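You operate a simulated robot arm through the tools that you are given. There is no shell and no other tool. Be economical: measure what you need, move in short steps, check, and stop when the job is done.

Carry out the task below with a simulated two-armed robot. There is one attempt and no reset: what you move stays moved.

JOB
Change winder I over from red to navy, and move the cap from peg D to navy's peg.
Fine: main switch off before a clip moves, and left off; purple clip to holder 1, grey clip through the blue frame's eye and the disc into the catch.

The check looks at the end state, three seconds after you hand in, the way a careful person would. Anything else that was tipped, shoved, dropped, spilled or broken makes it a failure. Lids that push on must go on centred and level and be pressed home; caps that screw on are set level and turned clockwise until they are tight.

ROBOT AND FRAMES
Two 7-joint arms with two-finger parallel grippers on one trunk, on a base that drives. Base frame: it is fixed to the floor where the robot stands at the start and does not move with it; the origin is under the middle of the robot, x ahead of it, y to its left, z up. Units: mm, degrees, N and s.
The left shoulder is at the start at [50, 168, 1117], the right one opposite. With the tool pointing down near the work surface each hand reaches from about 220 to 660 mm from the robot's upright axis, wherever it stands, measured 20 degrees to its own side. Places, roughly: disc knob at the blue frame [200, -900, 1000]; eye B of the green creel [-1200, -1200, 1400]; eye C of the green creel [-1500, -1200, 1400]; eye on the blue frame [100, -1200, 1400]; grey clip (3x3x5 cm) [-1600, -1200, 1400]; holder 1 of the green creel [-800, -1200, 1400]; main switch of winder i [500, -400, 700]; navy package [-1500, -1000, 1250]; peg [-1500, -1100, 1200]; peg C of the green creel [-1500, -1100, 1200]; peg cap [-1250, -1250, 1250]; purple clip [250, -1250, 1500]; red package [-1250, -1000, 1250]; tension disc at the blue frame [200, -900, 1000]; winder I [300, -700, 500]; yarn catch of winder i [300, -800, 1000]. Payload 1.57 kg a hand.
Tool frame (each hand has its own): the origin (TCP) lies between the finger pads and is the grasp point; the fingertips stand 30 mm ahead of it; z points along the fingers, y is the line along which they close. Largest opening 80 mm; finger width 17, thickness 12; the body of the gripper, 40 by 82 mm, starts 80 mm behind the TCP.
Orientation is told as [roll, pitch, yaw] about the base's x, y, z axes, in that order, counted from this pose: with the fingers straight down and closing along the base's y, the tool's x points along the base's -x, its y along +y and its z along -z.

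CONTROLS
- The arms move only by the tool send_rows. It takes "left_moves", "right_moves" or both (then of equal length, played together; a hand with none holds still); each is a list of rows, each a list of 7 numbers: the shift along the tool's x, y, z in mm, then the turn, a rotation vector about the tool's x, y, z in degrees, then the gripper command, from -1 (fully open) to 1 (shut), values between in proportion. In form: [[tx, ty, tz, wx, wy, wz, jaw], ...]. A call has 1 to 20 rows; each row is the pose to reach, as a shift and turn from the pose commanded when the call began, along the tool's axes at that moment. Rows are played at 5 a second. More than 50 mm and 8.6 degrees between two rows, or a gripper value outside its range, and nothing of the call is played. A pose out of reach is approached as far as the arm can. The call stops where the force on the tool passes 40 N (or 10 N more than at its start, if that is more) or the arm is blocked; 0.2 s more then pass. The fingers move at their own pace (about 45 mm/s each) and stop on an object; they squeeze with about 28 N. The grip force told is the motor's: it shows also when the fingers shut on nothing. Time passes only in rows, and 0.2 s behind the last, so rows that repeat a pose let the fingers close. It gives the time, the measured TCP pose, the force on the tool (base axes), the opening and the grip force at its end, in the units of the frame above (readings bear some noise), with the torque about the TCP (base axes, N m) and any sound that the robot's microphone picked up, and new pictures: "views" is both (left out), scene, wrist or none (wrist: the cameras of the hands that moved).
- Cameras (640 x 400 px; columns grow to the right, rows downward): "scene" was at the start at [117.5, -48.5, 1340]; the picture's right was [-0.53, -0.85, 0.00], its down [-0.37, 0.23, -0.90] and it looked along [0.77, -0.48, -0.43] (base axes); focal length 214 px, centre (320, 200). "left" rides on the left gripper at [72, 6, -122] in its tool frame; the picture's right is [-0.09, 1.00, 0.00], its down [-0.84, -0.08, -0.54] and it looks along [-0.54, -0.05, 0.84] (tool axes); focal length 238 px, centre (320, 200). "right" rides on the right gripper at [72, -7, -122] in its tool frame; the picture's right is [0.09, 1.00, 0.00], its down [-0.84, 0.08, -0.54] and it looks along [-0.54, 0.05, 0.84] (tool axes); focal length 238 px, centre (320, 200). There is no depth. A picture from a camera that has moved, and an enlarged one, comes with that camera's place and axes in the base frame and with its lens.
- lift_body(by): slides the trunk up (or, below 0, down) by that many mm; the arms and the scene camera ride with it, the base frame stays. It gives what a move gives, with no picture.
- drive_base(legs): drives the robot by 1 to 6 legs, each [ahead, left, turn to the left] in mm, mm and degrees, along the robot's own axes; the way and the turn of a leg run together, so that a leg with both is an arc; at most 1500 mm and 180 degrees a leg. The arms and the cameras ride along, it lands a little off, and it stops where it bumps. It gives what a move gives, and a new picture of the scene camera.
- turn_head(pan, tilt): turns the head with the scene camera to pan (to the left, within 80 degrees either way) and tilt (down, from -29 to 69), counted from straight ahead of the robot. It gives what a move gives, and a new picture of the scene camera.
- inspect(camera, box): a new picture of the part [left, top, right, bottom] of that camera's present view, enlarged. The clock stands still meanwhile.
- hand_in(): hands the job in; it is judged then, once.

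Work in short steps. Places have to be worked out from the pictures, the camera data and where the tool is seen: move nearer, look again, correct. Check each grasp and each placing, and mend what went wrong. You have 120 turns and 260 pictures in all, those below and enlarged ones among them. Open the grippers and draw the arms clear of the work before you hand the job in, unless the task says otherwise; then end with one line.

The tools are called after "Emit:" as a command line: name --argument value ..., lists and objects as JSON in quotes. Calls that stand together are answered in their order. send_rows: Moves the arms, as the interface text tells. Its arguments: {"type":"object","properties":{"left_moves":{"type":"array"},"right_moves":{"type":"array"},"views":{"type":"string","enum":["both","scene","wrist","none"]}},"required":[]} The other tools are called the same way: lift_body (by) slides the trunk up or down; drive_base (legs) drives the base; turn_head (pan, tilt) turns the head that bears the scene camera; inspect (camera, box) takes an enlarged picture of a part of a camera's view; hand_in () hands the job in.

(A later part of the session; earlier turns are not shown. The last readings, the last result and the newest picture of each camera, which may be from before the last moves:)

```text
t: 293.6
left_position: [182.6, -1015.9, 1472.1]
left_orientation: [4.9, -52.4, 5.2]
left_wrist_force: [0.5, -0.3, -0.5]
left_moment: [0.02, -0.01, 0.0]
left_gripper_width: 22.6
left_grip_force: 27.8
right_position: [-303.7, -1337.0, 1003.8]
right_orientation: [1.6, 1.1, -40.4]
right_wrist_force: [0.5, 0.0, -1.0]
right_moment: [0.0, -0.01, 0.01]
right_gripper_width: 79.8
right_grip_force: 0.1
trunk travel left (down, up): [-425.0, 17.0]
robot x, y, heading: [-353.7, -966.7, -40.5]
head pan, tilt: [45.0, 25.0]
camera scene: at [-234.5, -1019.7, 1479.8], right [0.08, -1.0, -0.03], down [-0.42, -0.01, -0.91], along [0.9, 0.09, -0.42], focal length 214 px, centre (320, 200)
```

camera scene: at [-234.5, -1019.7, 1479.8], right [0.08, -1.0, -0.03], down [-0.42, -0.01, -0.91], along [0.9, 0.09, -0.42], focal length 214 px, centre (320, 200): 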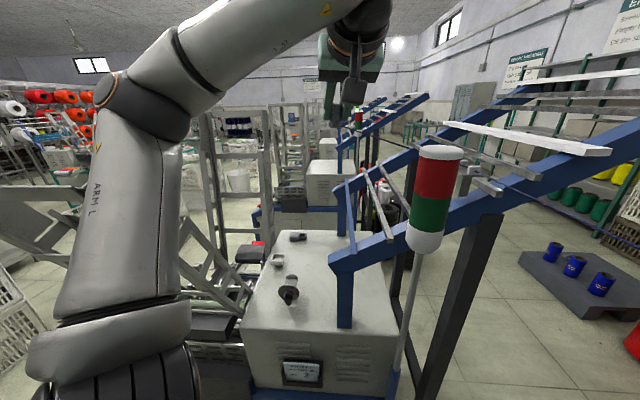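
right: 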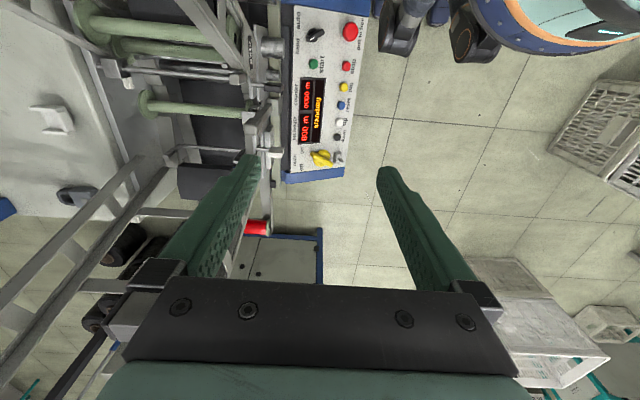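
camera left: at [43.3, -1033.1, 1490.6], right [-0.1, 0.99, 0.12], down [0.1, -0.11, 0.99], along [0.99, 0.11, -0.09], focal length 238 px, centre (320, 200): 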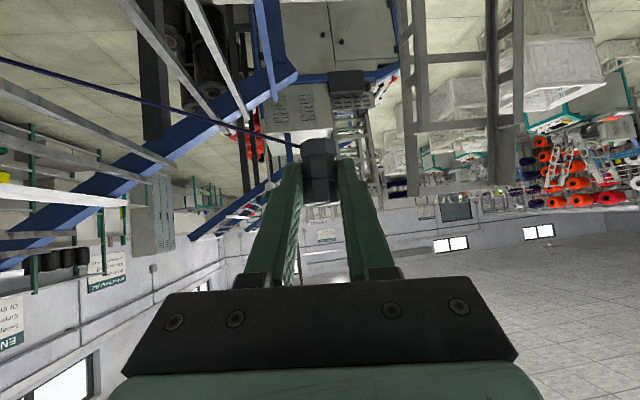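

The left elbow seems blocked (probably at a gate), though nothing shows displaced. I pull the hand back, then move the base south with a left turn in one arc so the elbow is well away, and afterwards lower the trunk.

Emit:
send_rows --left_moves '[[5, -35, -10, 0, 0, 0, 1], [10, -70, -20, 0, 0, 0, 1], [18, -110, -35, 0, 0, 0, 1]]' --views "none"

Emit:
drive_base --legs '[[99, -116, 45]]'

Emit:
lift_body --by -150

Emit:
turn_head --pan 15 --tilt 20

```text
t: 294.4
left_position: [170.3, -1091.5, 1476.7]
left_orientation: [0.8, -51.2, 9.1]
left_wrist_force: [-0.2, -0.1, 0.1]
left_moment: [0.02, -0.02, 0.03]
left_gripper_width: 22.5
left_grip_force: 28.0
right_position: [-299.9, -1315.5, 1013.6]
right_orientation: [0.3, 0.2, -40.2]
right_wrist_force: [-1.0, -0.3, 0.8]
right_moment: [-0.01, 0.0, 0.0]
right_gripper_width: 80.2
right_grip_force: 0.1
trunk travel left (down, up): [-425.0, 17.0]
robot x, y, heading: [-350.0, -963.9, -40.2]
head pan, tilt: [45.0, 25.0]
```

```text
t: 296.9
left_position: [156.8, -812.1, 1475.8]
left_orientation: [0.8, -51.1, 55.1]
left_wrist_force: [-0.1, -0.2, 0.1]
left_moment: [0.0, 0.01, -0.01]
left_gripper_width: 22.4
left_grip_force: 28.7
right_position: [-8.0, -1308.4, 1015.8]
right_orientation: [0.2, 0.1, 5.7]
right_wrist_force: [0.0, -0.1, 0.5]
right_moment: [-0.01, -0.01, 0.0]
right_gripper_width: 80.0
right_grip_force: 0.0
trunk travel left (down, up): [-425.0, 17.0]
robot x, y, heading: [-296.0, -1100.0, 5.9]
head pan, tilt: [45.0, 25.0]
camera scene: at [-198.4, -1028.1, 1480.9], right [0.78, -0.63, 0.0], down [-0.27, -0.33, -0.91], along [0.57, 0.7, -0.42], focal length 214 px, centre (320, 200)
```

scene: 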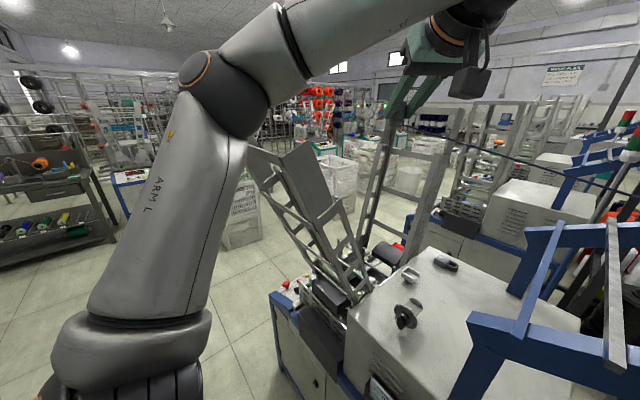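

```text
t: 298.6
left_position: [157.8, -812.1, 1326.0]
left_orientation: [0.8, -51.1, 55.2]
left_wrist_force: [0.2, -0.4, -1.4]
left_moment: [-0.02, -0.02, 0.04]
left_gripper_width: 22.5
left_grip_force: 27.8
right_position: [-7.2, -1309.2, 865.0]
right_orientation: [0.1, 0.2, 5.8]
right_wrist_force: [0.2, -0.2, -0.2]
right_moment: [-0.02, 0.0, 0.02]
right_gripper_width: 79.9
right_grip_force: 0.0
trunk travel left (down, up): [-275.0, 167.0]
robot x, y, heading: [-295.2, -1100.9, 5.7]
head pan, tilt: [45.0, 25.0]
```

```text
t: 299.6
left_position: [158.1, -812.7, 1325.6]
left_orientation: [0.7, -51.1, 55.2]
left_wrist_force: [-0.1, -0.1, -0.1]
left_moment: [0.0, -0.01, -0.02]
left_gripper_width: 22.4
left_grip_force: 28.1
right_position: [-8.6, -1307.9, 865.6]
right_orientation: [0.1, 0.0, 5.8]
right_wrist_force: [-0.2, 0.0, -0.8]
right_moment: [0.0, 0.02, 0.0]
right_gripper_width: 80.0
right_grip_force: 0.1
trunk travel left (down, up): [-275.0, 167.0]
robot x, y, heading: [-293.8, -1101.4, 5.8]
head pan, tilt: [15.0, 20.0]
camera scene: at [-169.6, -1066.3, 1339.0], right [0.36, -0.93, 0.0], down [-0.32, -0.12, -0.94], along [0.88, 0.34, -0.34], focal length 214 px, centre (320, 200)
```

scene: 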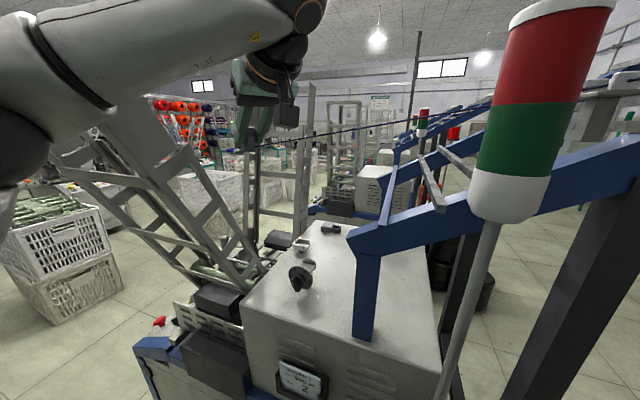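

The yarn still runs via the eye. Now I bring the clip to a hover south of the disc gap (gap centre ≈ (203, -887), dial top ≈1046), turning the hand back to bearing ~10°.

Emit:
send_rows --left_moves '[[31, -14, 11, 5, 0, 4, 1], [62, -27, 21, 10, 0, 8.1, 1], [93, -41, 32, 15, 0, 12.1, 1], [124, -54, 42, 20, 0, 16.2, 1], [155, -68, 53, 25, 0, 20.2, 1], [186, -82, 63, 30, 0, 24.3, 1], [217, -95, 74, 35, 0, 28.3, 1], [217, -95, 74, 35, 0, 28.3, 1]]' --views "none"

Emit:
inspect --camera "scene" --box '[270, 200, 370, 300]'

Emit:
inspect --camera "left" --box '[250, 40, 490, 200]'

```text
t: 301.4
left_position: [191.0, -931.1, 1108.3]
left_orientation: [0.6, -50.8, 10.2]
left_wrist_force: [1.1, 0.2, -0.7]
left_moment: [0.03, 0.01, 0.0]
left_gripper_width: 22.5
left_grip_force: 28.1
right_position: [-8.6, -1308.7, 863.7]
right_orientation: [0.2, 0.1, 5.9]
right_wrist_force: [0.2, -0.8, 0.0]
right_moment: [-0.01, 0.03, 0.03]
right_gripper_width: 79.8
right_grip_force: 0.2
trunk travel left (down, up): [-275.0, 167.0]
robot x, y, heading: [-294.0, -1104.4, 5.9]
head pan, tilt: [15.0, 20.0]
```

```text
4.00 times, centred on (320, 250) of scene
camera zoom: at [-169.7, -1066.4, 1339.0], right [0.36, -0.93, 0.0], down [-0.32, -0.12, -0.94], along [0.88, 0.34, -0.34], focal length 858 px, centre (320, 0)
```

zoom: 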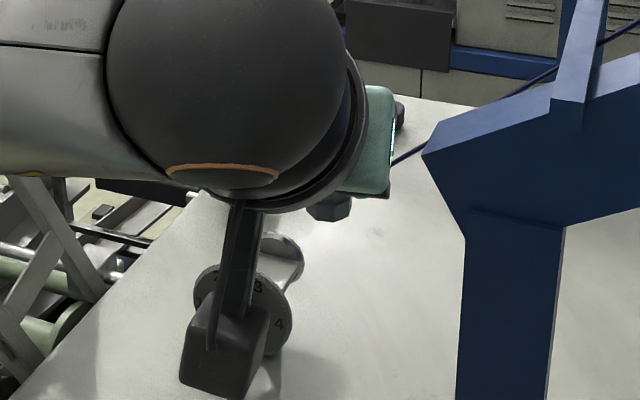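

```text
2.50 times, centred on (370, 120) of left
camera zoom: at [52.1, -950.0, 1129.9], right [-0.13, 0.99, 0.08], down [0.12, -0.06, 0.99], along [0.98, 0.14, -0.11], focal length 596 px, centre (195, 400)
```

zoom: 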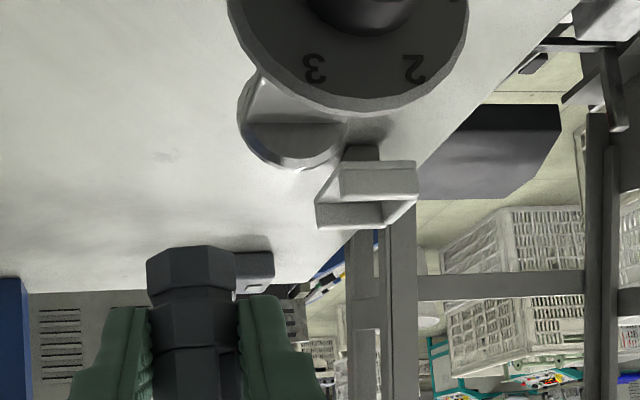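

The dial top is at 1046 and the back disc's at ≈1041, gap x≈186–217. From the apparent size the clip's axis is at x≈209, bottom ≈38 mm under the TCP. I shift -7 mm, lower so the base is at ≈1031, and draw it north through the gap.

Emit:
send_rows --left_moves '[[12, 1, 6, 0, 0, 0, 1], [24, 1.2, 13, 0, 0, 0, 1], [34.3, 1.2, 19.7, 0, 0, 0, 1], [33.2, 11, 21.1, 0, 0, 0, 1], [32.1, 20.9, 22.4, 0, 0, 0, 1], [31, 30.7, 23.8, 0, 0, 0, 1], [29.8, 40.6, 25.2, 0, 0, 0, 1], [28.7, 50.4, 26.5, 0, 0, 0, 1], [27.6, 60.2, 27.9, 0, 0, 0, 1], [26.5, 70, 29.3, 0, 0, 0, 1], [25.3, 79.9, 30.7, 0, 0, 0, 1], [24.2, 89.7, 32, 0, 0, 0, 1]]' --views "wrist"

Emit:
inspect --camera "left" --box '[200, 40, 440, 200]'

```text
t: 304.0
left_position: [182.1, -837.2, 1071.2]
left_orientation: [0.6, -50.7, 10.3]
left_wrist_force: [0.3, 0.8, 1.2]
left_moment: [0.0, 0.0, -0.02]
left_gripper_width: 22.4
left_grip_force: 28.1
right_position: [-9.0, -1307.9, 864.5]
right_orientation: [0.1, 0.1, 5.7]
right_wrist_force: [0.4, -0.4, 0.7]
right_moment: [0.03, 0.03, 0.03]
right_gripper_width: 80.2
right_grip_force: 0.0
trunk travel left (down, up): [-275.0, 167.0]
robot x, y, heading: [-292.4, -1106.1, 6.0]
head pan, tilt: [15.0, 20.0]
camera left: at [42.7, -857.1, 1093.5], right [-0.13, 0.99, 0.08], down [0.12, -0.06, 0.99], along [0.98, 0.14, -0.11], focal length 238 px, centre (320, 200)
```

left: 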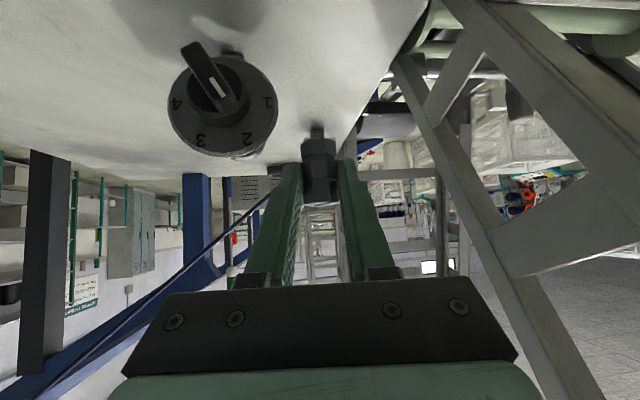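

```text
2.50 times, centred on (320, 120) of left
camera zoom: at [42.7, -857.1, 1093.5], right [-0.13, 0.99, 0.08], down [0.12, -0.06, 0.99], along [0.98, 0.14, -0.11], focal length 596 px, centre (320, 400)
```

zoom: 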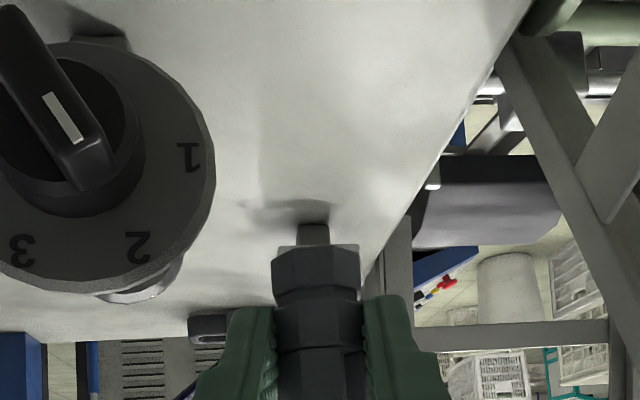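

It passed through the gap without contact. I check whether the yarn now bends at the disc.

Emit:
inspect --camera "scene" --box '[240, 130, 480, 290]'

Emit:
inspect --camera "left" --box '[180, 130, 340, 240]'

```text
2.50 times, centred on (360, 210) of scene
camera zoom: at [-169.7, -1066.2, 1339.0], right [0.36, -0.93, 0.0], down [-0.32, -0.12, -0.94], along [0.88, 0.34, -0.34], focal length 536 px, centre (220, 175)
```

zoom: 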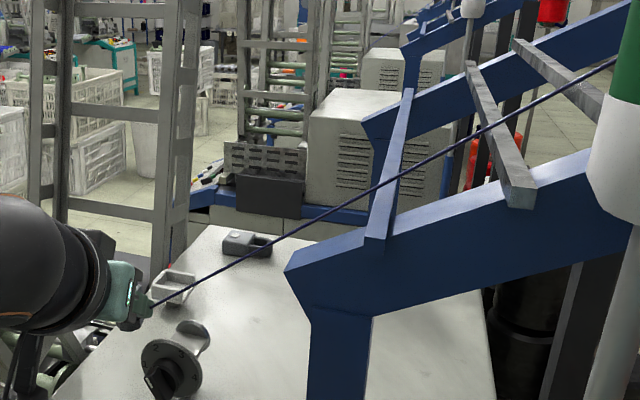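

```text
3.64 times, centred on (260, 185) of left
camera zoom: at [42.7, -857.1, 1093.5], right [-0.13, 0.99, 0.08], down [0.12, -0.06, 0.99], along [0.98, 0.14, -0.11], focal length 867 px, centre (538, 254)
```

zoom: 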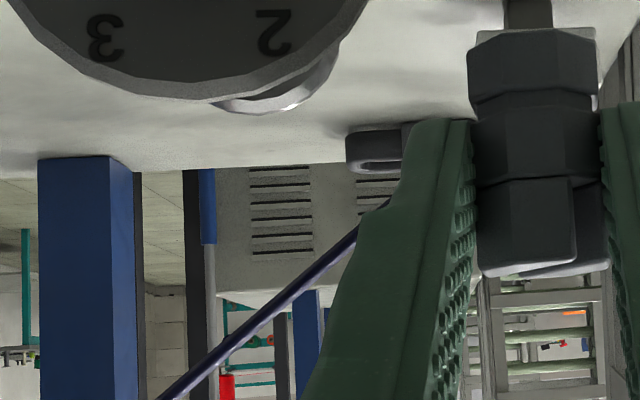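

The yarn runs straight above the disc, so I must press it down into the gap. I steepen the hand (~65° down, slimmer near the dial), keep the clip just north of the disc, and lower it close to the housing top so the yarn drops between dial and disc.

Emit:
send_rows --left_moves '[[-6, -3, 5, 0, 6.5, 0, 1], [-11, -7, 10, 0, 13, 0, 1], [-17, -10, 15, 0, 19.5, 0, 1], [-22, -13.4, 19.4, 0, 26, 0, 1], [-14, -13.4, 26, 0, 26, 0, 1], [-7, -13.4, 32, 0, 26, 0, 1], [0, -13.4, 38, 0, 26, 0, 1], [8, -13.4, 44, 0, 26, 0, 1], [8, -13.4, 44, 0, 26, 0, 1]]' --views "wrist"

Emit:
inspect --camera "scene" --box '[240, 180, 400, 300]'

```text
t: 305.0
left_position: [168.7, -847.8, 1065.8]
left_orientation: [3.5, -29.4, 6.7]
left_wrist_force: [23.2, 4.9, 13.2]
left_moment: [-0.17, -0.72, 0.53]
left_gripper_width: 22.4
left_grip_force: 28.1
right_position: [-25.2, -1304.4, 872.7]
right_orientation: [-0.1, -1.1, 6.7]
right_wrist_force: [-1.2, 0.2, 0.8]
right_moment: [0.02, -0.02, -0.01]
right_gripper_width: 80.0
right_grip_force: 0.1
trunk travel left (down, up): [-275.0, 167.0]
robot x, y, heading: [-301.2, -1102.9, 6.8]
head pan, tilt: [15.0, 20.0]
stopped in row 4 (left hand): the force on the tool passed its limit at 67 N (the readings are from after the stop); the commanded pose is now the measured one
camera left: at [47.9, -861.6, 1138.8], right [-0.06, 0.99, 0.1], down [0.48, -0.05, 0.88], along [0.88, 0.1, -0.47], focal length 238 px, centre (320, 200)
```

left: 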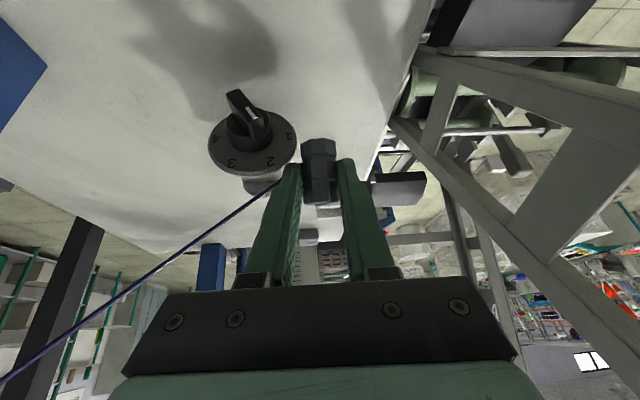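

```text
3.33 times, centred on (320, 240) of scene
camera zoom: at [-200.8, -1064.4, 1341.9], right [0.37, -0.93, 0.01], down [-0.3, -0.13, -0.95], along [0.88, 0.35, -0.32], focal length 715 px, centre (320, 67)
```

zoom: 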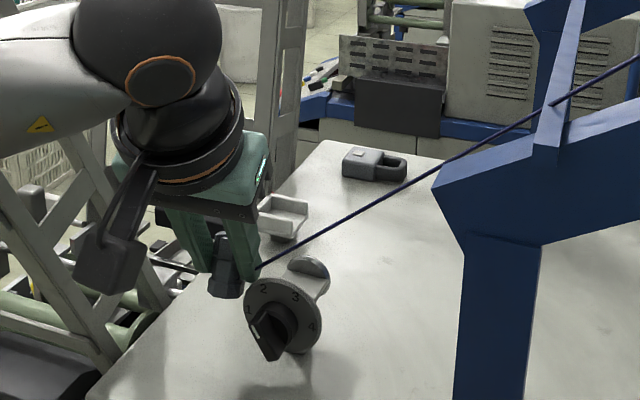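

The arm was obstructed (likely wrist against the gate) and the clip pressed on the dial's edge. I lift off, tilt back, and return to the south side of the disc for a second, lower pass.

Emit:
send_rows --left_moves '[[-19.5, 6, -23.4, 0, 0, 0, 1], [-41, 7.7, -51.4, 0, -7, 0, 1], [-47.7, -16.5, -65, 0, -14, 0, 1], [-46.7, -51.6, -65.5, 0, -21, 0, 1], [-43, -80, -61.7, 0, -21, 0, 1], [-43, -80, -61.7, 0, -21, 0, 1]]' --views "none"

Emit:
inspect --camera "left" --box '[250, 40, 490, 200]'

```text
t: 305.2
left_position: [170.3, -847.0, 1067.4]
left_orientation: [3.9, -29.4, 6.0]
left_wrist_force: [11.5, 0.6, 7.3]
left_moment: [-0.14, -0.35, 0.23]
left_gripper_width: 22.4
left_grip_force: 27.8
right_position: [-23.6, -1304.0, 871.0]
right_orientation: [-0.1, -0.8, 7.1]
right_wrist_force: [-0.6, 0.7, 0.0]
right_moment: [0.0, -0.01, 0.02]
right_gripper_width: 79.7
right_grip_force: 0.1
trunk travel left (down, up): [-275.0, 167.0]
robot x, y, heading: [-301.9, -1106.6, 7.3]
head pan, tilt: [15.0, 20.0]
stopped in row 1 (left hand): the force on the tool passed its limit at 54 N (the readings are from after the stop); the commanded pose is now the measured one
```

```text
2.50 times, centred on (370, 120) of left
camera zoom: at [48.2, -861.1, 1138.5], right [-0.06, 0.99, 0.1], down [0.48, -0.06, 0.88], along [0.88, 0.1, -0.47], focal length 596 px, centre (195, 400)
```

zoom: 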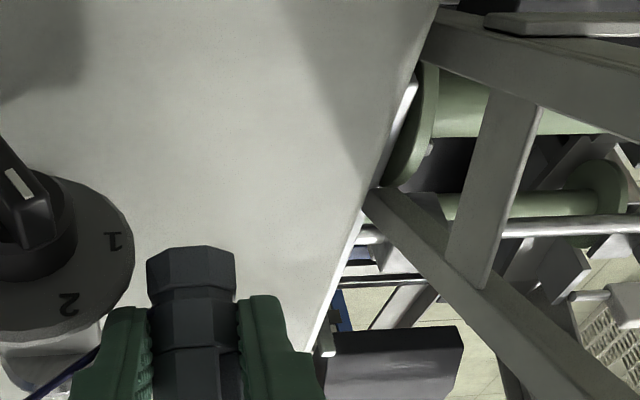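

The hand is wedged; the cleanest relief is to reverse the last motion: tilt back gradually to the previous pose north of the disc.

Emit:
send_rows --left_moves '[[-2, 1.5, 0.5, 0, -3, 0, 1], [-4, 3, 1, 0, -6, 0, 1], [-6, 4.5, 1.5, 0, -10, 0, 1], [-8, 6, 2, 0, -14, 0, 1], [-10, 7.5, 2.5, 0, -18, 0, 1], [-13.4, 8.7, 2.9, 0, -22, 0, 1]]' --views "none"

Emit:
inspect --camera "scene" --box '[120, 80, 400, 300]'

```text
t: 306.6
left_position: [198.5, -839.9, 1059.9]
left_orientation: [5.4, -49.9, 3.7]
left_wrist_force: [0.0, 0.0, 0.5]
left_moment: [0.01, 0.01, 0.0]
left_gripper_width: 22.4
left_grip_force: 27.9
right_position: [-13.2, -1305.3, 864.2]
right_orientation: [0.1, 0.1, 6.8]
right_wrist_force: [0.5, -0.1, 1.0]
right_moment: [-0.04, 0.04, 0.02]
right_gripper_width: 80.0
right_grip_force: 0.1
trunk travel left (down, up): [-275.0, 167.0]
robot x, y, heading: [-303.5, -1107.8, 6.9]
head pan, tilt: [15.0, 20.0]
```

```text
1.82 times, centred on (260, 190) of scene
camera zoom: at [-177.9, -1065.8, 1339.0], right [0.37, -0.93, 0.0], down [-0.32, -0.13, -0.94], along [0.87, 0.35, -0.34], focal length 390 px, centre (429, 218)
```

zoom: 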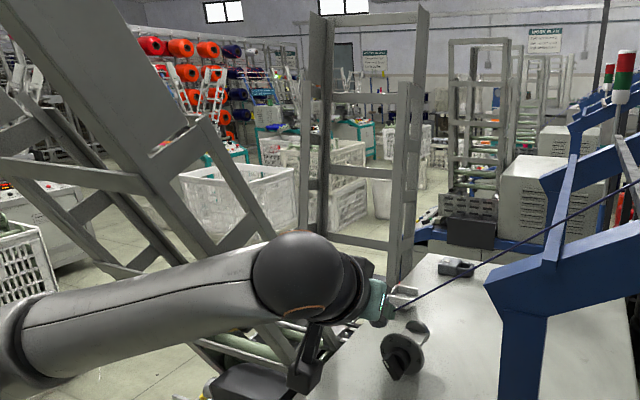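

Free again, nothing displaced. Now the second pass: up, over to the south, down 10 mm lower than before (base ≈1022), and north through the gap.

Emit:
send_rows --left_moves '[[-21.4, 1.7, -18, 0, 0, 0, 1], [-40.2, 3.7, -37.7, 0, 0, 0, 1], [-36.8, -39.7, -49.5, 0, 0, 0, 1], [-29.4, -85.4, -58.3, 0, 0, 0, 1], [-2.6, -87.5, -35.8, 0, 0, 0, 1], [16.6, -89, -19.7, 0, 0, 0, 1], [15.7, -79.1, -18.6, 0, 0, 0, 1], [14.8, -69.3, -17.6, 0, 0, 0, 1], [13.9, -59.4, -16.5, 0, 0, 0, 1], [13, -49.5, -15.4, 0, 0, 0, 1], [12.1, -39.7, -14.4, 0, 0, 0, 1], [11.2, -29.8, -13.3, 0, 0, 0, 1], [10.3, -19.9, -12.2, 0, 0, 0, 1], [9.4, -10, -11.2, 0, 0, 0, 1], [8.5, -0.2, -10.1, 0, 0, 0, 1]]' --views "wrist"

Emit:
inspect --camera "scene" --box '[260, 180, 420, 300]'

```text
t: 308.7
left_position: [184.3, -919.4, 1058.4]
left_orientation: [3.9, -50.0, 2.1]
left_wrist_force: [0.6, -18.7, -1.3]
left_moment: [-0.6, 0.03, -0.47]
left_gripper_width: 23.4
left_grip_force: 28.6
right_position: [-14.6, -1307.4, 864.8]
right_orientation: [0.1, 0.0, 6.5]
right_wrist_force: [0.6, -1.3, -0.3]
right_moment: [0.03, -0.01, 0.0]
right_gripper_width: 79.9
right_grip_force: 0.1
trunk travel left (down, up): [-275.0, 167.0]
robot x, y, heading: [-302.3, -1104.1, 6.5]
head pan, tilt: [15.0, 20.0]
stopped in row 10 (left hand): the force on the tool passed its limit at 42 N (the readings are from after the stop); the commanded pose is now the measured one
camera left: at [44.1, -926.0, 1082.1], right [-0.03, 0.99, 0.11], down [0.13, -0.11, 0.99], along [0.99, 0.04, -0.13], focal length 238 px, centre (320, 200)
```

left: 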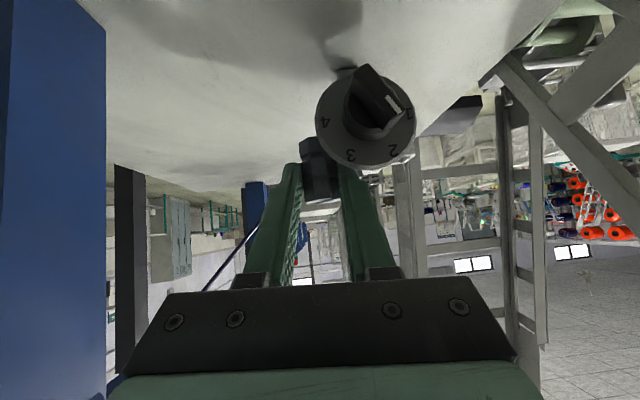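

```text
3.33 times, centred on (340, 240) of scene
camera zoom: at [-177.8, -1068.4, 1339.1], right [0.37, -0.93, 0.0], down [-0.32, -0.12, -0.94], along [0.87, 0.35, -0.34], focal length 715 px, centre (253, 67)
```

zoom: 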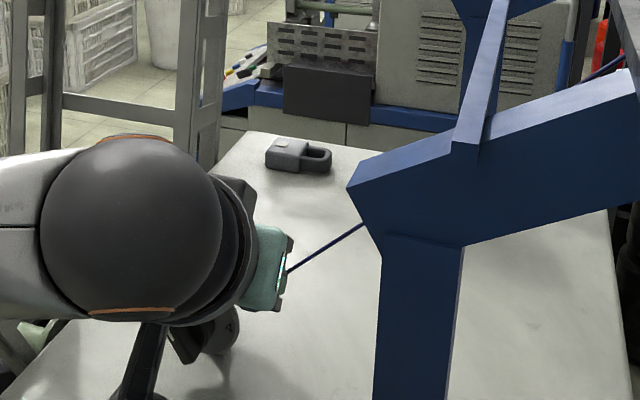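

At base ≈1020 it meets the bridge of the disc unit. I raise 8 mm, pass again just over the bridge, and north of the disc lower the clip to the housing top so the yarn sinks into the gap.

Emit:
send_rows --left_moves '[[-5.6, -5.4, -5.8, 0, 0, 0, 1], [-6.5, 4.5, -4.7, 0, 0, 0, 1], [-7.4, 14.3, -3.7, 0, 0, 0, 1], [-8.3, 24.2, -2.6, 0, 0, 0, 1], [-9.2, 34.1, -1.5, 0, 0, 0, 1], [-10.1, 44, -0.5, 0, 0, 0, 1], [-11, 53.8, 0.6, 0, 0, 0, 1], [-11.9, 63.7, 1.7, 0, 0, 0, 1], [-12.8, 73.6, 2.8, 0, 0, 0, 1], [-13.7, 83.4, 3.8, 0, 0, 0, 1], [-14.1, 89, 4.4, 0, 0, 0, 1], [-6.4, 88.4, 10.8, 0, 0, 0, 1], [1.2, 87.8, 17.3, 0, 0, 0, 1], [8.9, 87.2, 23.7, 0, 0, 0, 1], [16.5, 86.6, 30.1, 0, 0, 0, 1], [22, 86.2, 35, 0, 0, 0, 1]]' --views "wrist"

Emit:
inspect --camera "scene" --box '[240, 180, 400, 300]'

```text
t: 312.1
left_position: [188.8, -824.2, 1023.0]
left_orientation: [4.2, -50.0, 2.7]
left_wrist_force: [0.2, 0.3, 0.5]
left_moment: [0.01, 0.03, 0.02]
left_gripper_width: 22.4
left_grip_force: 28.0
right_position: [-13.1, -1306.7, 864.6]
right_orientation: [0.2, 0.2, 6.7]
right_wrist_force: [0.5, -0.5, 0.1]
right_moment: [0.01, -0.01, -0.05]
right_gripper_width: 79.8
right_grip_force: 0.0
trunk travel left (down, up): [-275.0, 167.0]
robot x, y, heading: [-302.7, -1107.6, 6.6]
head pan, tilt: [15.0, 20.0]
camera left: at [49.7, -833.0, 1047.1], right [-0.04, 0.99, 0.12], down [0.13, -0.11, 0.98], along [0.99, 0.06, -0.13], focal length 238 px, centre (320, 200)
```

left: 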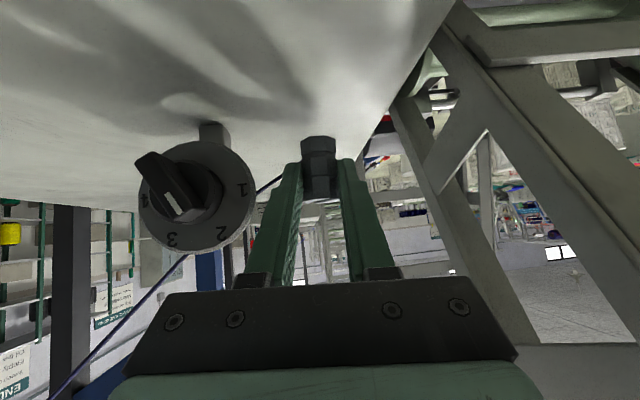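

```text
3.33 times, centred on (320, 240) of scene
camera zoom: at [-177.9, -1066.8, 1339.0], right [0.37, -0.93, 0.0], down [-0.32, -0.13, -0.94], along [0.87, 0.35, -0.34], focal length 715 px, centre (320, 67)
```

zoom: 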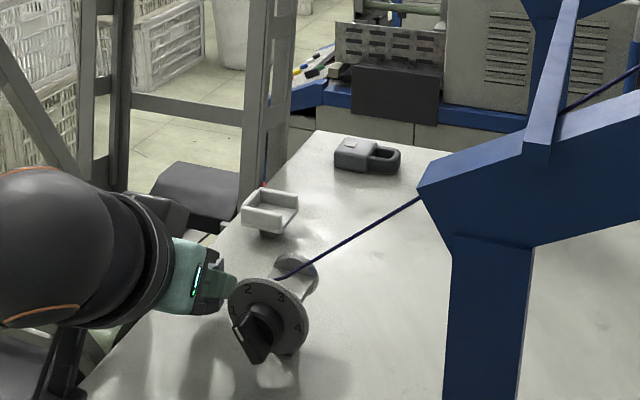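

The yarn now bends at the disc: it runs through the eye and between dial and disc. Next the catch at about (327–336, -812, 1000). I move the clip east at low height to a hover beside it and measure.

Emit:
send_rows --left_moves '[[-15, -3, 8, 0, 0, 0, 1], [-34, -5, 22, 0, 0, 0, 1], [-54, -7, 38, 0, 0, 0, 1], [-70, -5, 50, 0, 0, 0, 1], [-70, -5, 50, 0, 0, 0, 1]]' --views "none"

Emit:
drive_base --legs '[[0, 50, 0]]'

Emit:
inspect --camera "left" --box '[240, 60, 400, 180]'

Emit:
inspect --camera "scene" --box '[280, 200, 360, 260]'

```text
t: 313.3
left_position: [252.4, -827.8, 1038.8]
left_orientation: [5.0, -49.7, 1.1]
left_wrist_force: [-0.6, -0.5, 0.2]
left_moment: [0.0, 0.0, 0.0]
left_gripper_width: 22.4
left_grip_force: 28.4
right_position: [-22.6, -1306.2, 869.5]
right_orientation: [0.1, -0.7, 6.7]
right_wrist_force: [0.4, -0.4, -0.2]
right_moment: [0.0, 0.02, -0.03]
right_gripper_width: 80.2
right_grip_force: 0.2
trunk travel left (down, up): [-275.0, 167.0]
robot x, y, heading: [-306.2, -1108.4, 6.6]
head pan, tilt: [15.0, 20.0]
```

```text
t: 314.1
left_position: [251.1, -833.1, 1036.9]
left_orientation: [5.8, -49.4, -1.3]
left_wrist_force: [0.2, 0.5, 0.5]
left_moment: [-0.04, 0.03, 0.01]
left_gripper_width: 22.5
left_grip_force: 27.8
right_position: [-20.9, -1300.0, 867.9]
right_orientation: [0.3, -0.3, 6.8]
right_wrist_force: [-0.1, 0.1, 0.3]
right_moment: [0.01, 0.0, 0.04]
right_gripper_width: 79.9
right_grip_force: 0.1
trunk travel left (down, up): [-275.0, 167.0]
robot x, y, heading: [-306.9, -1099.6, 7.0]
head pan, tilt: [15.0, 20.0]
stopped in leg 1: the robot was blocked; the commanded pose is now the measured one
camera scene: at [-190.9, -1062.0, 1340.9], right [0.37, -0.93, 0.0], down [-0.31, -0.12, -0.94], along [0.87, 0.35, -0.33], focal length 214 px, centre (320, 200)
```

scene: 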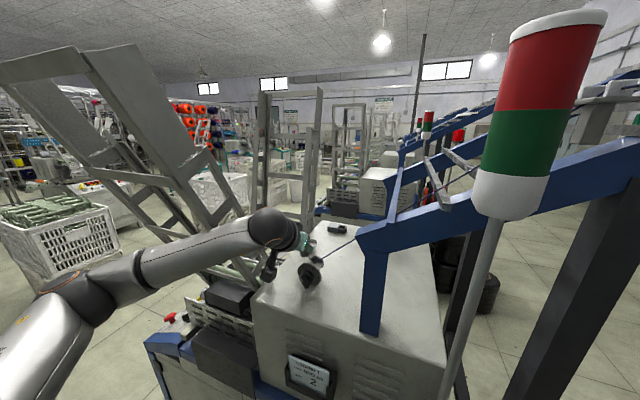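

```text
3.33 times, centred on (320, 120) of left
camera zoom: at [111.8, -835.8, 1062.4], right [0.0, 0.99, 0.14], down [0.14, -0.14, 0.98], along [0.99, 0.01, -0.14], focal length 794 px, centre (320, 467)
```

zoom: 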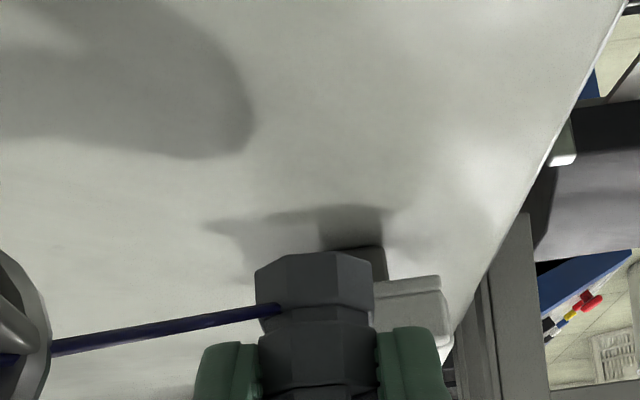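

```text
6.67 times, centred on (320, 230) of scene
camera zoom: at [-190.9, -1062.0, 1340.9], right [0.37, -0.93, 0.0], down [-0.31, -0.12, -0.94], along [0.87, 0.35, -0.33], focal length 1430 px, centre (320, 0)
```

zoom: 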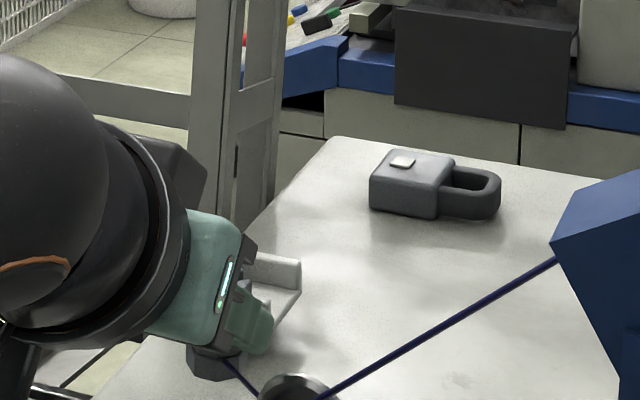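

The base is hindered by the arm lying against the gate side. Catch rim centre is at ≈(327, -814.5, 999). I pull both hands back a little, drive 70 ahead and 30 right so the arm comes in from a clear line, and re-measure.

Emit:
send_rows --left_moves '[[5, -5, -25, 0, 0, 0, 1], [8, -12, -38, 0, 0, 0, 1], [8, -12, -38, 0, 0, 0, 1]]' --right_moves '[[45, 0, 0, 0, 0, 0, -1], [90, 0, 0, 0, 0, 0, -1], [130, 0, 0, 0, 0, 0, -1]]' --views "none"

Emit:
drive_base --legs '[[70, -30, 0]]'

Emit:
inspect --camera "left" --box '[280, 60, 480, 210]'

Emit:
inspect --camera "scene" --box '[270, 190, 370, 260]'

```text
t: 314.9
left_position: [226.1, -843.0, 1047.1]
left_orientation: [5.6, -48.5, -0.7]
left_wrist_force: [-0.4, 0.4, -0.1]
left_moment: [0.03, 0.01, -0.03]
left_gripper_width: 22.6
left_grip_force: 28.2
right_position: [-22.0, -1300.4, 836.8]
right_orientation: [0.1, 0.1, 6.7]
right_wrist_force: [0.7, 1.2, -0.3]
right_moment: [-0.03, -0.02, 0.0]
right_gripper_width: 80.0
right_grip_force: 0.0
right hand out of reach, approached as far as the arm can: row 1, 2, 3
trunk travel left (down, up): [-275.0, 167.0]
robot x, y, heading: [-305.5, -1097.5, 6.8]
head pan, tilt: [15.0, 20.0]
```

```text
t: 315.8
left_position: [246.4, -855.2, 1048.2]
left_orientation: [6.4, -49.0, -1.9]
left_wrist_force: [0.4, 0.7, -0.2]
left_moment: [0.01, -0.02, 0.0]
left_gripper_width: 22.8
left_grip_force: 28.3
right_position: [7.8, -1309.7, 837.6]
right_orientation: [0.1, -0.1, 7.1]
right_wrist_force: [0.1, 0.3, 0.4]
right_moment: [-0.02, -0.04, 0.04]
right_gripper_width: 80.1
right_grip_force: 0.1
trunk travel left (down, up): [-275.0, 167.0]
robot x, y, heading: [-273.8, -1107.4, 7.4]
head pan, tilt: [15.0, 20.0]
stopped in leg 1: the robot was blocked; the commanded pose is now the measured one
camera scene: at [-156.3, -1069.7, 1340.1], right [0.38, -0.93, 0.0], down [-0.31, -0.13, -0.94], along [0.87, 0.36, -0.34], focal length 214 px, centre (320, 200)
```

scene: 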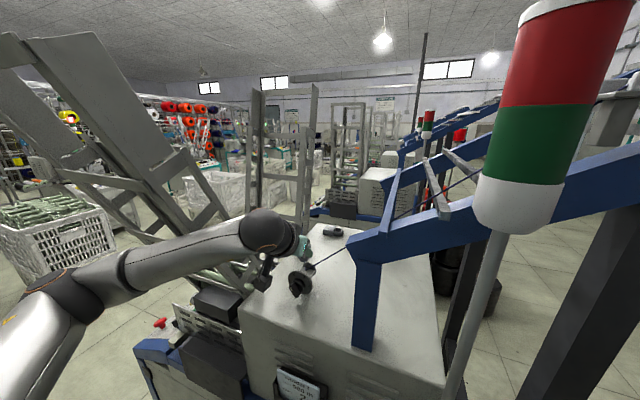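

```text
2.67 times, centred on (380, 135) of left
camera zoom: at [108.0, -857.4, 1075.1], right [0.01, 0.99, 0.14], down [0.15, -0.14, 0.98], along [0.99, 0.01, -0.15], focal length 636 px, centre (160, 373)
```

zoom: 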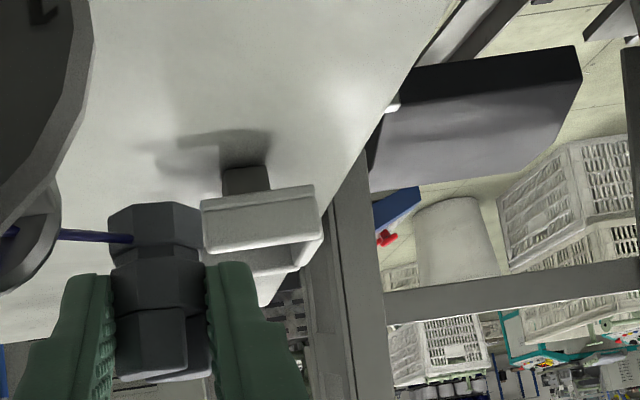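

```text
5.71 times, centred on (320, 225) of scene
camera zoom: at [-156.3, -1069.7, 1340.1], right [0.38, -0.93, 0.0], down [-0.31, -0.13, -0.94], along [0.87, 0.36, -0.34], focal length 1226 px, centre (320, 57)
```

zoom: 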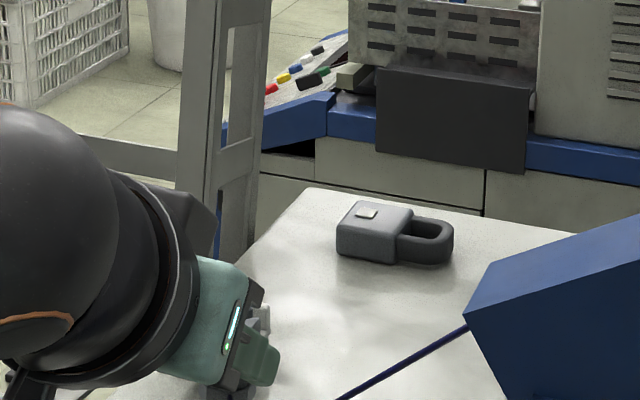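

Triangulated from two wrist views, the catch is centred at ≈(326, -815.5), rim ≈1007, floor ≈994; the clip's axis is ~20 mm ahead of the TCP. I extend carefully to hover over it.

Emit:
send_rows --left_moves '[[-10, 5, 3, 0, 0, 0, 1], [-20, 14, 12, 0, 0, 0, 1], [-30, 22, 21, 0, 0, 0, 1], [-40, 28, 31, 0, 0, 0, 1], [-48, 32.4, 39.6, 0, 0, 0, 1], [-48, 32.4, 39.6, 0, 0, 0, 1]]' --views "none"

Emit:
inspect --camera "left" --box '[260, 60, 420, 180]'

Emit:
inspect --camera "scene" --box '[120, 160, 380, 320]'

```text
t: 317.0
left_position: [255.6, -872.9, 1051.1]
left_orientation: [10.5, -48.6, -14.1]
left_wrist_force: [0.5, 0.3, 0.1]
left_moment: [0.0, 0.02, 0.01]
left_gripper_width: 22.5
left_grip_force: 27.9
right_position: [-1.3, -1308.0, 845.0]
right_orientation: [0.2, -0.9, 7.4]
right_wrist_force: [1.0, -0.3, -0.3]
right_moment: [0.03, -0.04, -0.02]
right_gripper_width: 79.8
right_grip_force: 0.0
trunk travel left (down, up): [-275.0, 167.0]
robot x, y, heading: [-279.9, -1111.6, 7.6]
head pan, tilt: [15.0, 20.0]
stopped in row 6 (left hand): the arm was blocked; the commanded pose is now the measured one
```

```text
3.33 times, centred on (340, 120) of left
camera zoom: at [117.7, -853.2, 1077.4], right [0.17, 0.97, 0.19], down [0.12, -0.21, 0.97], along [0.98, -0.14, -0.15], focal length 794 px, centre (253, 467)
```

zoom: 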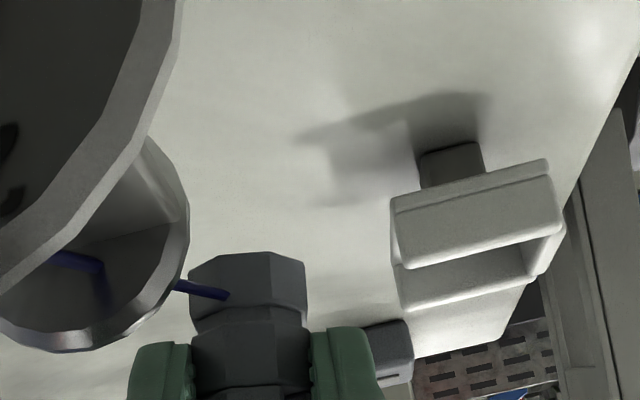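

```text
2.46 times, centred on (250, 240) of scene
camera zoom: at [-173.8, -1070.3, 1343.8], right [0.39, -0.92, 0.01], down [-0.3, -0.13, -0.95], along [0.87, 0.36, -0.32], focal length 528 px, centre (492, 102)
```

zoom: 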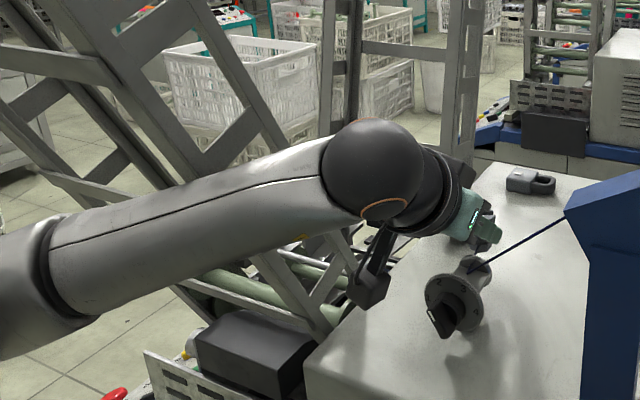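

The forearm touches the gate's rail, so the wrist must stay south-east of it. I turn the hand to bearing ~25° and steepen it to ~55° (camera box then clears dial and yarn), levelling the sideways tilt, and move to a hover over the catch.

Emit:
send_rows --left_moves '[[-14.9, 2.4, -13.2, 0, 0, 0, 1], [-20, 10, -6, -4, 3, -5, 1], [-25, 20, 2, -8, 6, -10, 1], [-30, 30, 10, -12, 9, -15, 1], [-35, 40, 18, -16, 12, -20, 1], [-39, 50, 26, -19.5, 15, -25, 1], [-43, 60, 32, -23, 17.7, -29.5, 1], [-43, 60, 32, -23, 17.7, -29.5, 1]]' --views "none"

Emit:
inspect --camera "left" --box '[220, 40, 420, 190]'

Emit:
inspect --camera "scene" --box '[220, 170, 400, 300]'

```text
t: 319.0
left_position: [261.0, -811.7, 1043.5]
left_orientation: [6.4, -32.1, 28.6]
left_wrist_force: [-0.2, -0.1, -0.5]
left_moment: [0.02, -0.01, -0.02]
left_gripper_width: 22.5
left_grip_force: 28.0
right_position: [-47.5, -1306.2, 845.0]
right_orientation: [-0.1, -1.2, 8.1]
right_wrist_force: [0.8, 0.3, 0.3]
right_moment: [-0.03, 0.02, 0.02]
right_gripper_width: 80.0
right_grip_force: 0.1
trunk travel left (down, up): [-275.0, 167.0]
robot x, y, heading: [-322.7, -1111.2, 7.9]
head pan, tilt: [15.0, 20.0]
stopped in row 8 (left hand): the arm was blocked; the commanded pose is now the measured one
```

```text
2.67 times, centred on (320, 115) of left
camera zoom: at [153.5, -877.4, 1110.3], right [-0.45, 0.88, 0.14], down [0.44, 0.08, 0.89], along [0.77, 0.47, -0.43], focal length 636 px, centre (320, 427)
```

zoom: 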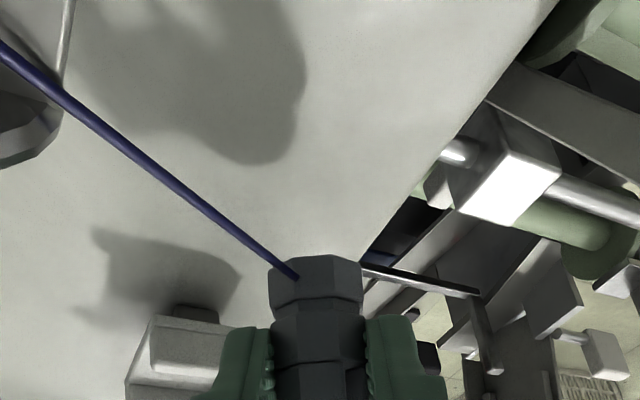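

```text
3.08 times, centred on (310, 235) of scene
camera zoom: at [-226.1, -1069.4, 1344.7], right [0.39, -0.92, 0.01], down [-0.29, -0.13, -0.95], along [0.87, 0.37, -0.32], focal length 660 px, centre (351, 92)
```

zoom: 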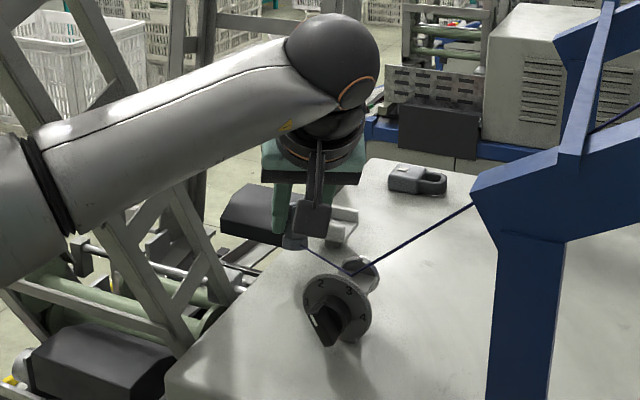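

The yarn is still held at eye and disc. The clip is ~59 mm short of the catch in x, so I raise the hand 22 mm and carry it over by driving the base along the forearm's line.

Emit:
send_rows --left_moves '[[-6, 0, -9, 0, 0, 0, 1], [-11.7, 0, -18.7, 0, 0, 0, 1], [-11.7, 0, -18.7, 0, 0, 0, 1]]' --views "none"

Emit:
drive_base --legs '[[57, -15, 0]]'

Emit:
inspect --camera "left" --box '[220, 40, 420, 190]'

Emit:
inspect --camera "scene" --box '[240, 180, 360, 270]'

```text
t: 320.0
left_position: [256.1, -810.1, 1038.0]
left_orientation: [7.7, -29.6, 28.1]
left_wrist_force: [-0.3, 0.4, -0.2]
left_moment: [0.01, -0.01, -0.02]
left_gripper_width: 22.2
left_grip_force: 28.1
right_position: [-47.1, -1303.7, 845.5]
right_orientation: [0.0, -1.2, 8.3]
right_wrist_force: [0.2, -0.1, 0.5]
right_moment: [0.0, -0.01, 0.02]
right_gripper_width: 79.8
right_grip_force: 0.0
trunk travel left (down, up): [-275.0, 167.0]
robot x, y, heading: [-327.2, -1108.8, 8.4]
head pan, tilt: [15.0, 20.0]
stopped in row 3 (left hand): the arm was blocked; the commanded pose is now the measured one
```

```text
t: 320.7
left_position: [256.9, -807.2, 1037.9]
left_orientation: [7.7, -29.8, 28.4]
left_wrist_force: [0.1, 0.0, -0.2]
left_moment: [-0.03, 0.02, 0.02]
left_gripper_width: 22.7
left_grip_force: 28.3
right_position: [-44.5, -1303.9, 840.9]
right_orientation: [0.2, -0.7, 8.8]
right_wrist_force: [0.6, -0.2, -0.5]
right_moment: [0.02, 0.0, 0.01]
right_gripper_width: 79.9
right_grip_force: 0.0
trunk travel left (down, up): [-275.0, 167.0]
robot x, y, heading: [-328.0, -1109.2, 9.1]
head pan, tilt: [15.0, 20.0]
stopped in leg 1: the robot was blocked; the commanded pose is now the measured one
camera scene: at [-222.0, -1071.6, 1342.0], right [0.41, -0.91, 0.0], down [-0.29, -0.13, -0.95], along [0.87, 0.38, -0.32], focal length 214 px, centre (320, 200)
```

scene: 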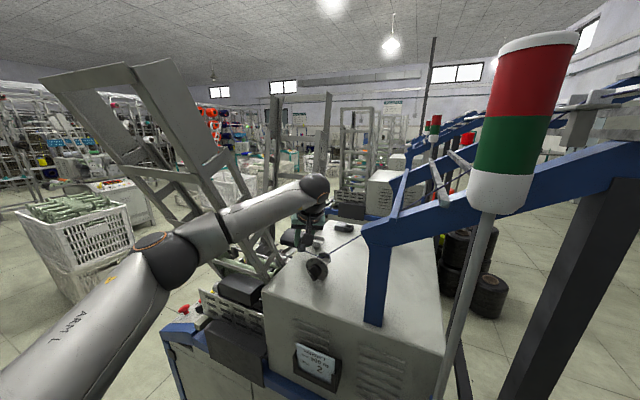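

```text
2.67 times, centred on (320, 115) of left
camera zoom: at [153.3, -874.1, 1109.2], right [-0.46, 0.87, 0.16], down [0.48, 0.09, 0.87], along [0.75, 0.48, -0.46], focal length 636 px, centre (320, 427)
```

zoom: 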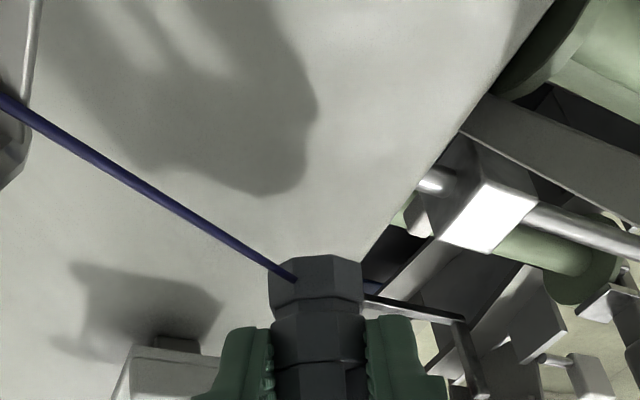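

```text
4.44 times, centred on (300, 225) of scene
camera zoom: at [-222.0, -1071.6, 1342.0], right [0.41, -0.91, 0.0], down [-0.29, -0.13, -0.95], along [0.87, 0.38, -0.32], focal length 953 px, centre (409, 89)
5 turns are left
```

zoom: 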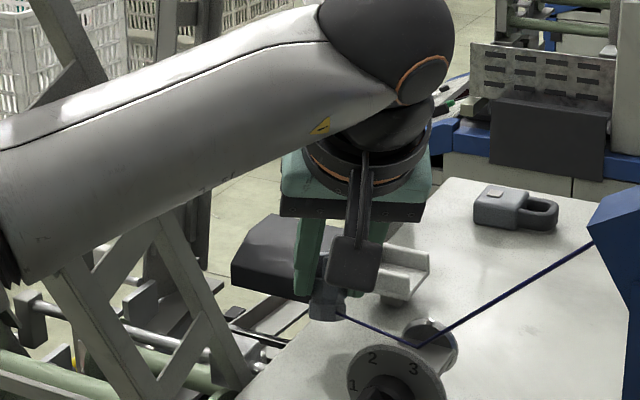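

The forearm rests against the gate leg, so instead of moving it I swing only the hand about the wrist: bearing ~14°, pitch ~48°, which carries the clip over the catch with just ~17 mm wrist travel. I go to the hover.

Emit:
send_rows --left_moves '[[-11.9, 2.8, -20.8, 3, -4.7, 0.8, 1], [-24, -10, -14, 6, -9.4, 1.7, 1], [-36, -23, -7, 9, -14, 2.5, 1], [-48.7, -36.2, -0.7, 9, -14, 2.5, 1], [-48.7, -36.2, -0.7, 9, -14, 2.5, 1]]' --views "none"

Emit:
inspect --camera "left" --box '[220, 40, 420, 190]'

Emit:
inspect --camera "scene" --box '[240, 180, 360, 270]'

```text
t: 322.1
left_position: [312.8, -815.9, 1054.5]
left_orientation: [1.5, -43.2, 23.8]
left_wrist_force: [-0.5, 0.3, -0.1]
left_moment: [-0.02, 0.0, -0.01]
left_gripper_width: 22.7
left_grip_force: 28.3
right_position: [-45.2, -1304.6, 840.6]
right_orientation: [0.1, -0.9, 9.0]
right_wrist_force: [1.0, -0.1, -0.8]
right_moment: [0.0, 0.01, -0.03]
right_gripper_width: 80.0
right_grip_force: 0.0
trunk travel left (down, up): [-275.0, 167.0]
robot x, y, heading: [-327.3, -1108.8, 9.2]
head pan, tilt: [15.0, 20.0]
stopped in row 5 (left hand): the arm was blocked; the commanded pose is now the measured one
```

```text
2.67 times, centred on (320, 115) of left
camera zoom: at [186.9, -867.4, 1095.9], right [-0.36, 0.93, 0.08], down [0.26, 0.01, 0.97], along [0.9, 0.37, -0.24], focal length 636 px, centre (320, 427)
```

zoom: 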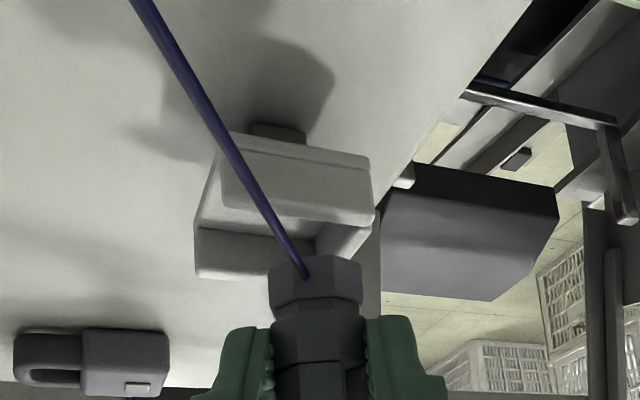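

```text
4.44 times, centred on (300, 225) of scene
camera zoom: at [-222.9, -1070.8, 1342.3], right [0.41, -0.91, 0.0], down [-0.29, -0.14, -0.95], along [0.86, 0.39, -0.32], focal length 953 px, centre (409, 89)
4 turns are left
```

zoom: 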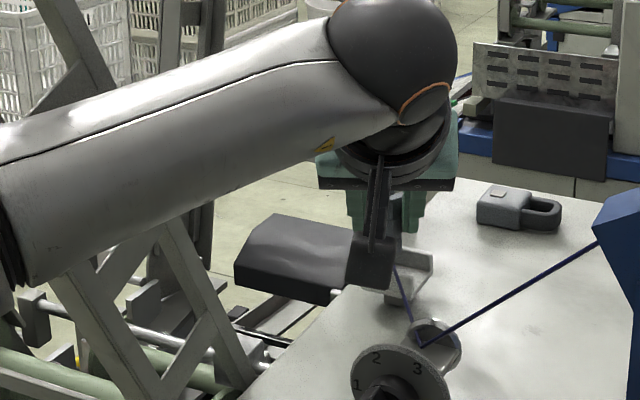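

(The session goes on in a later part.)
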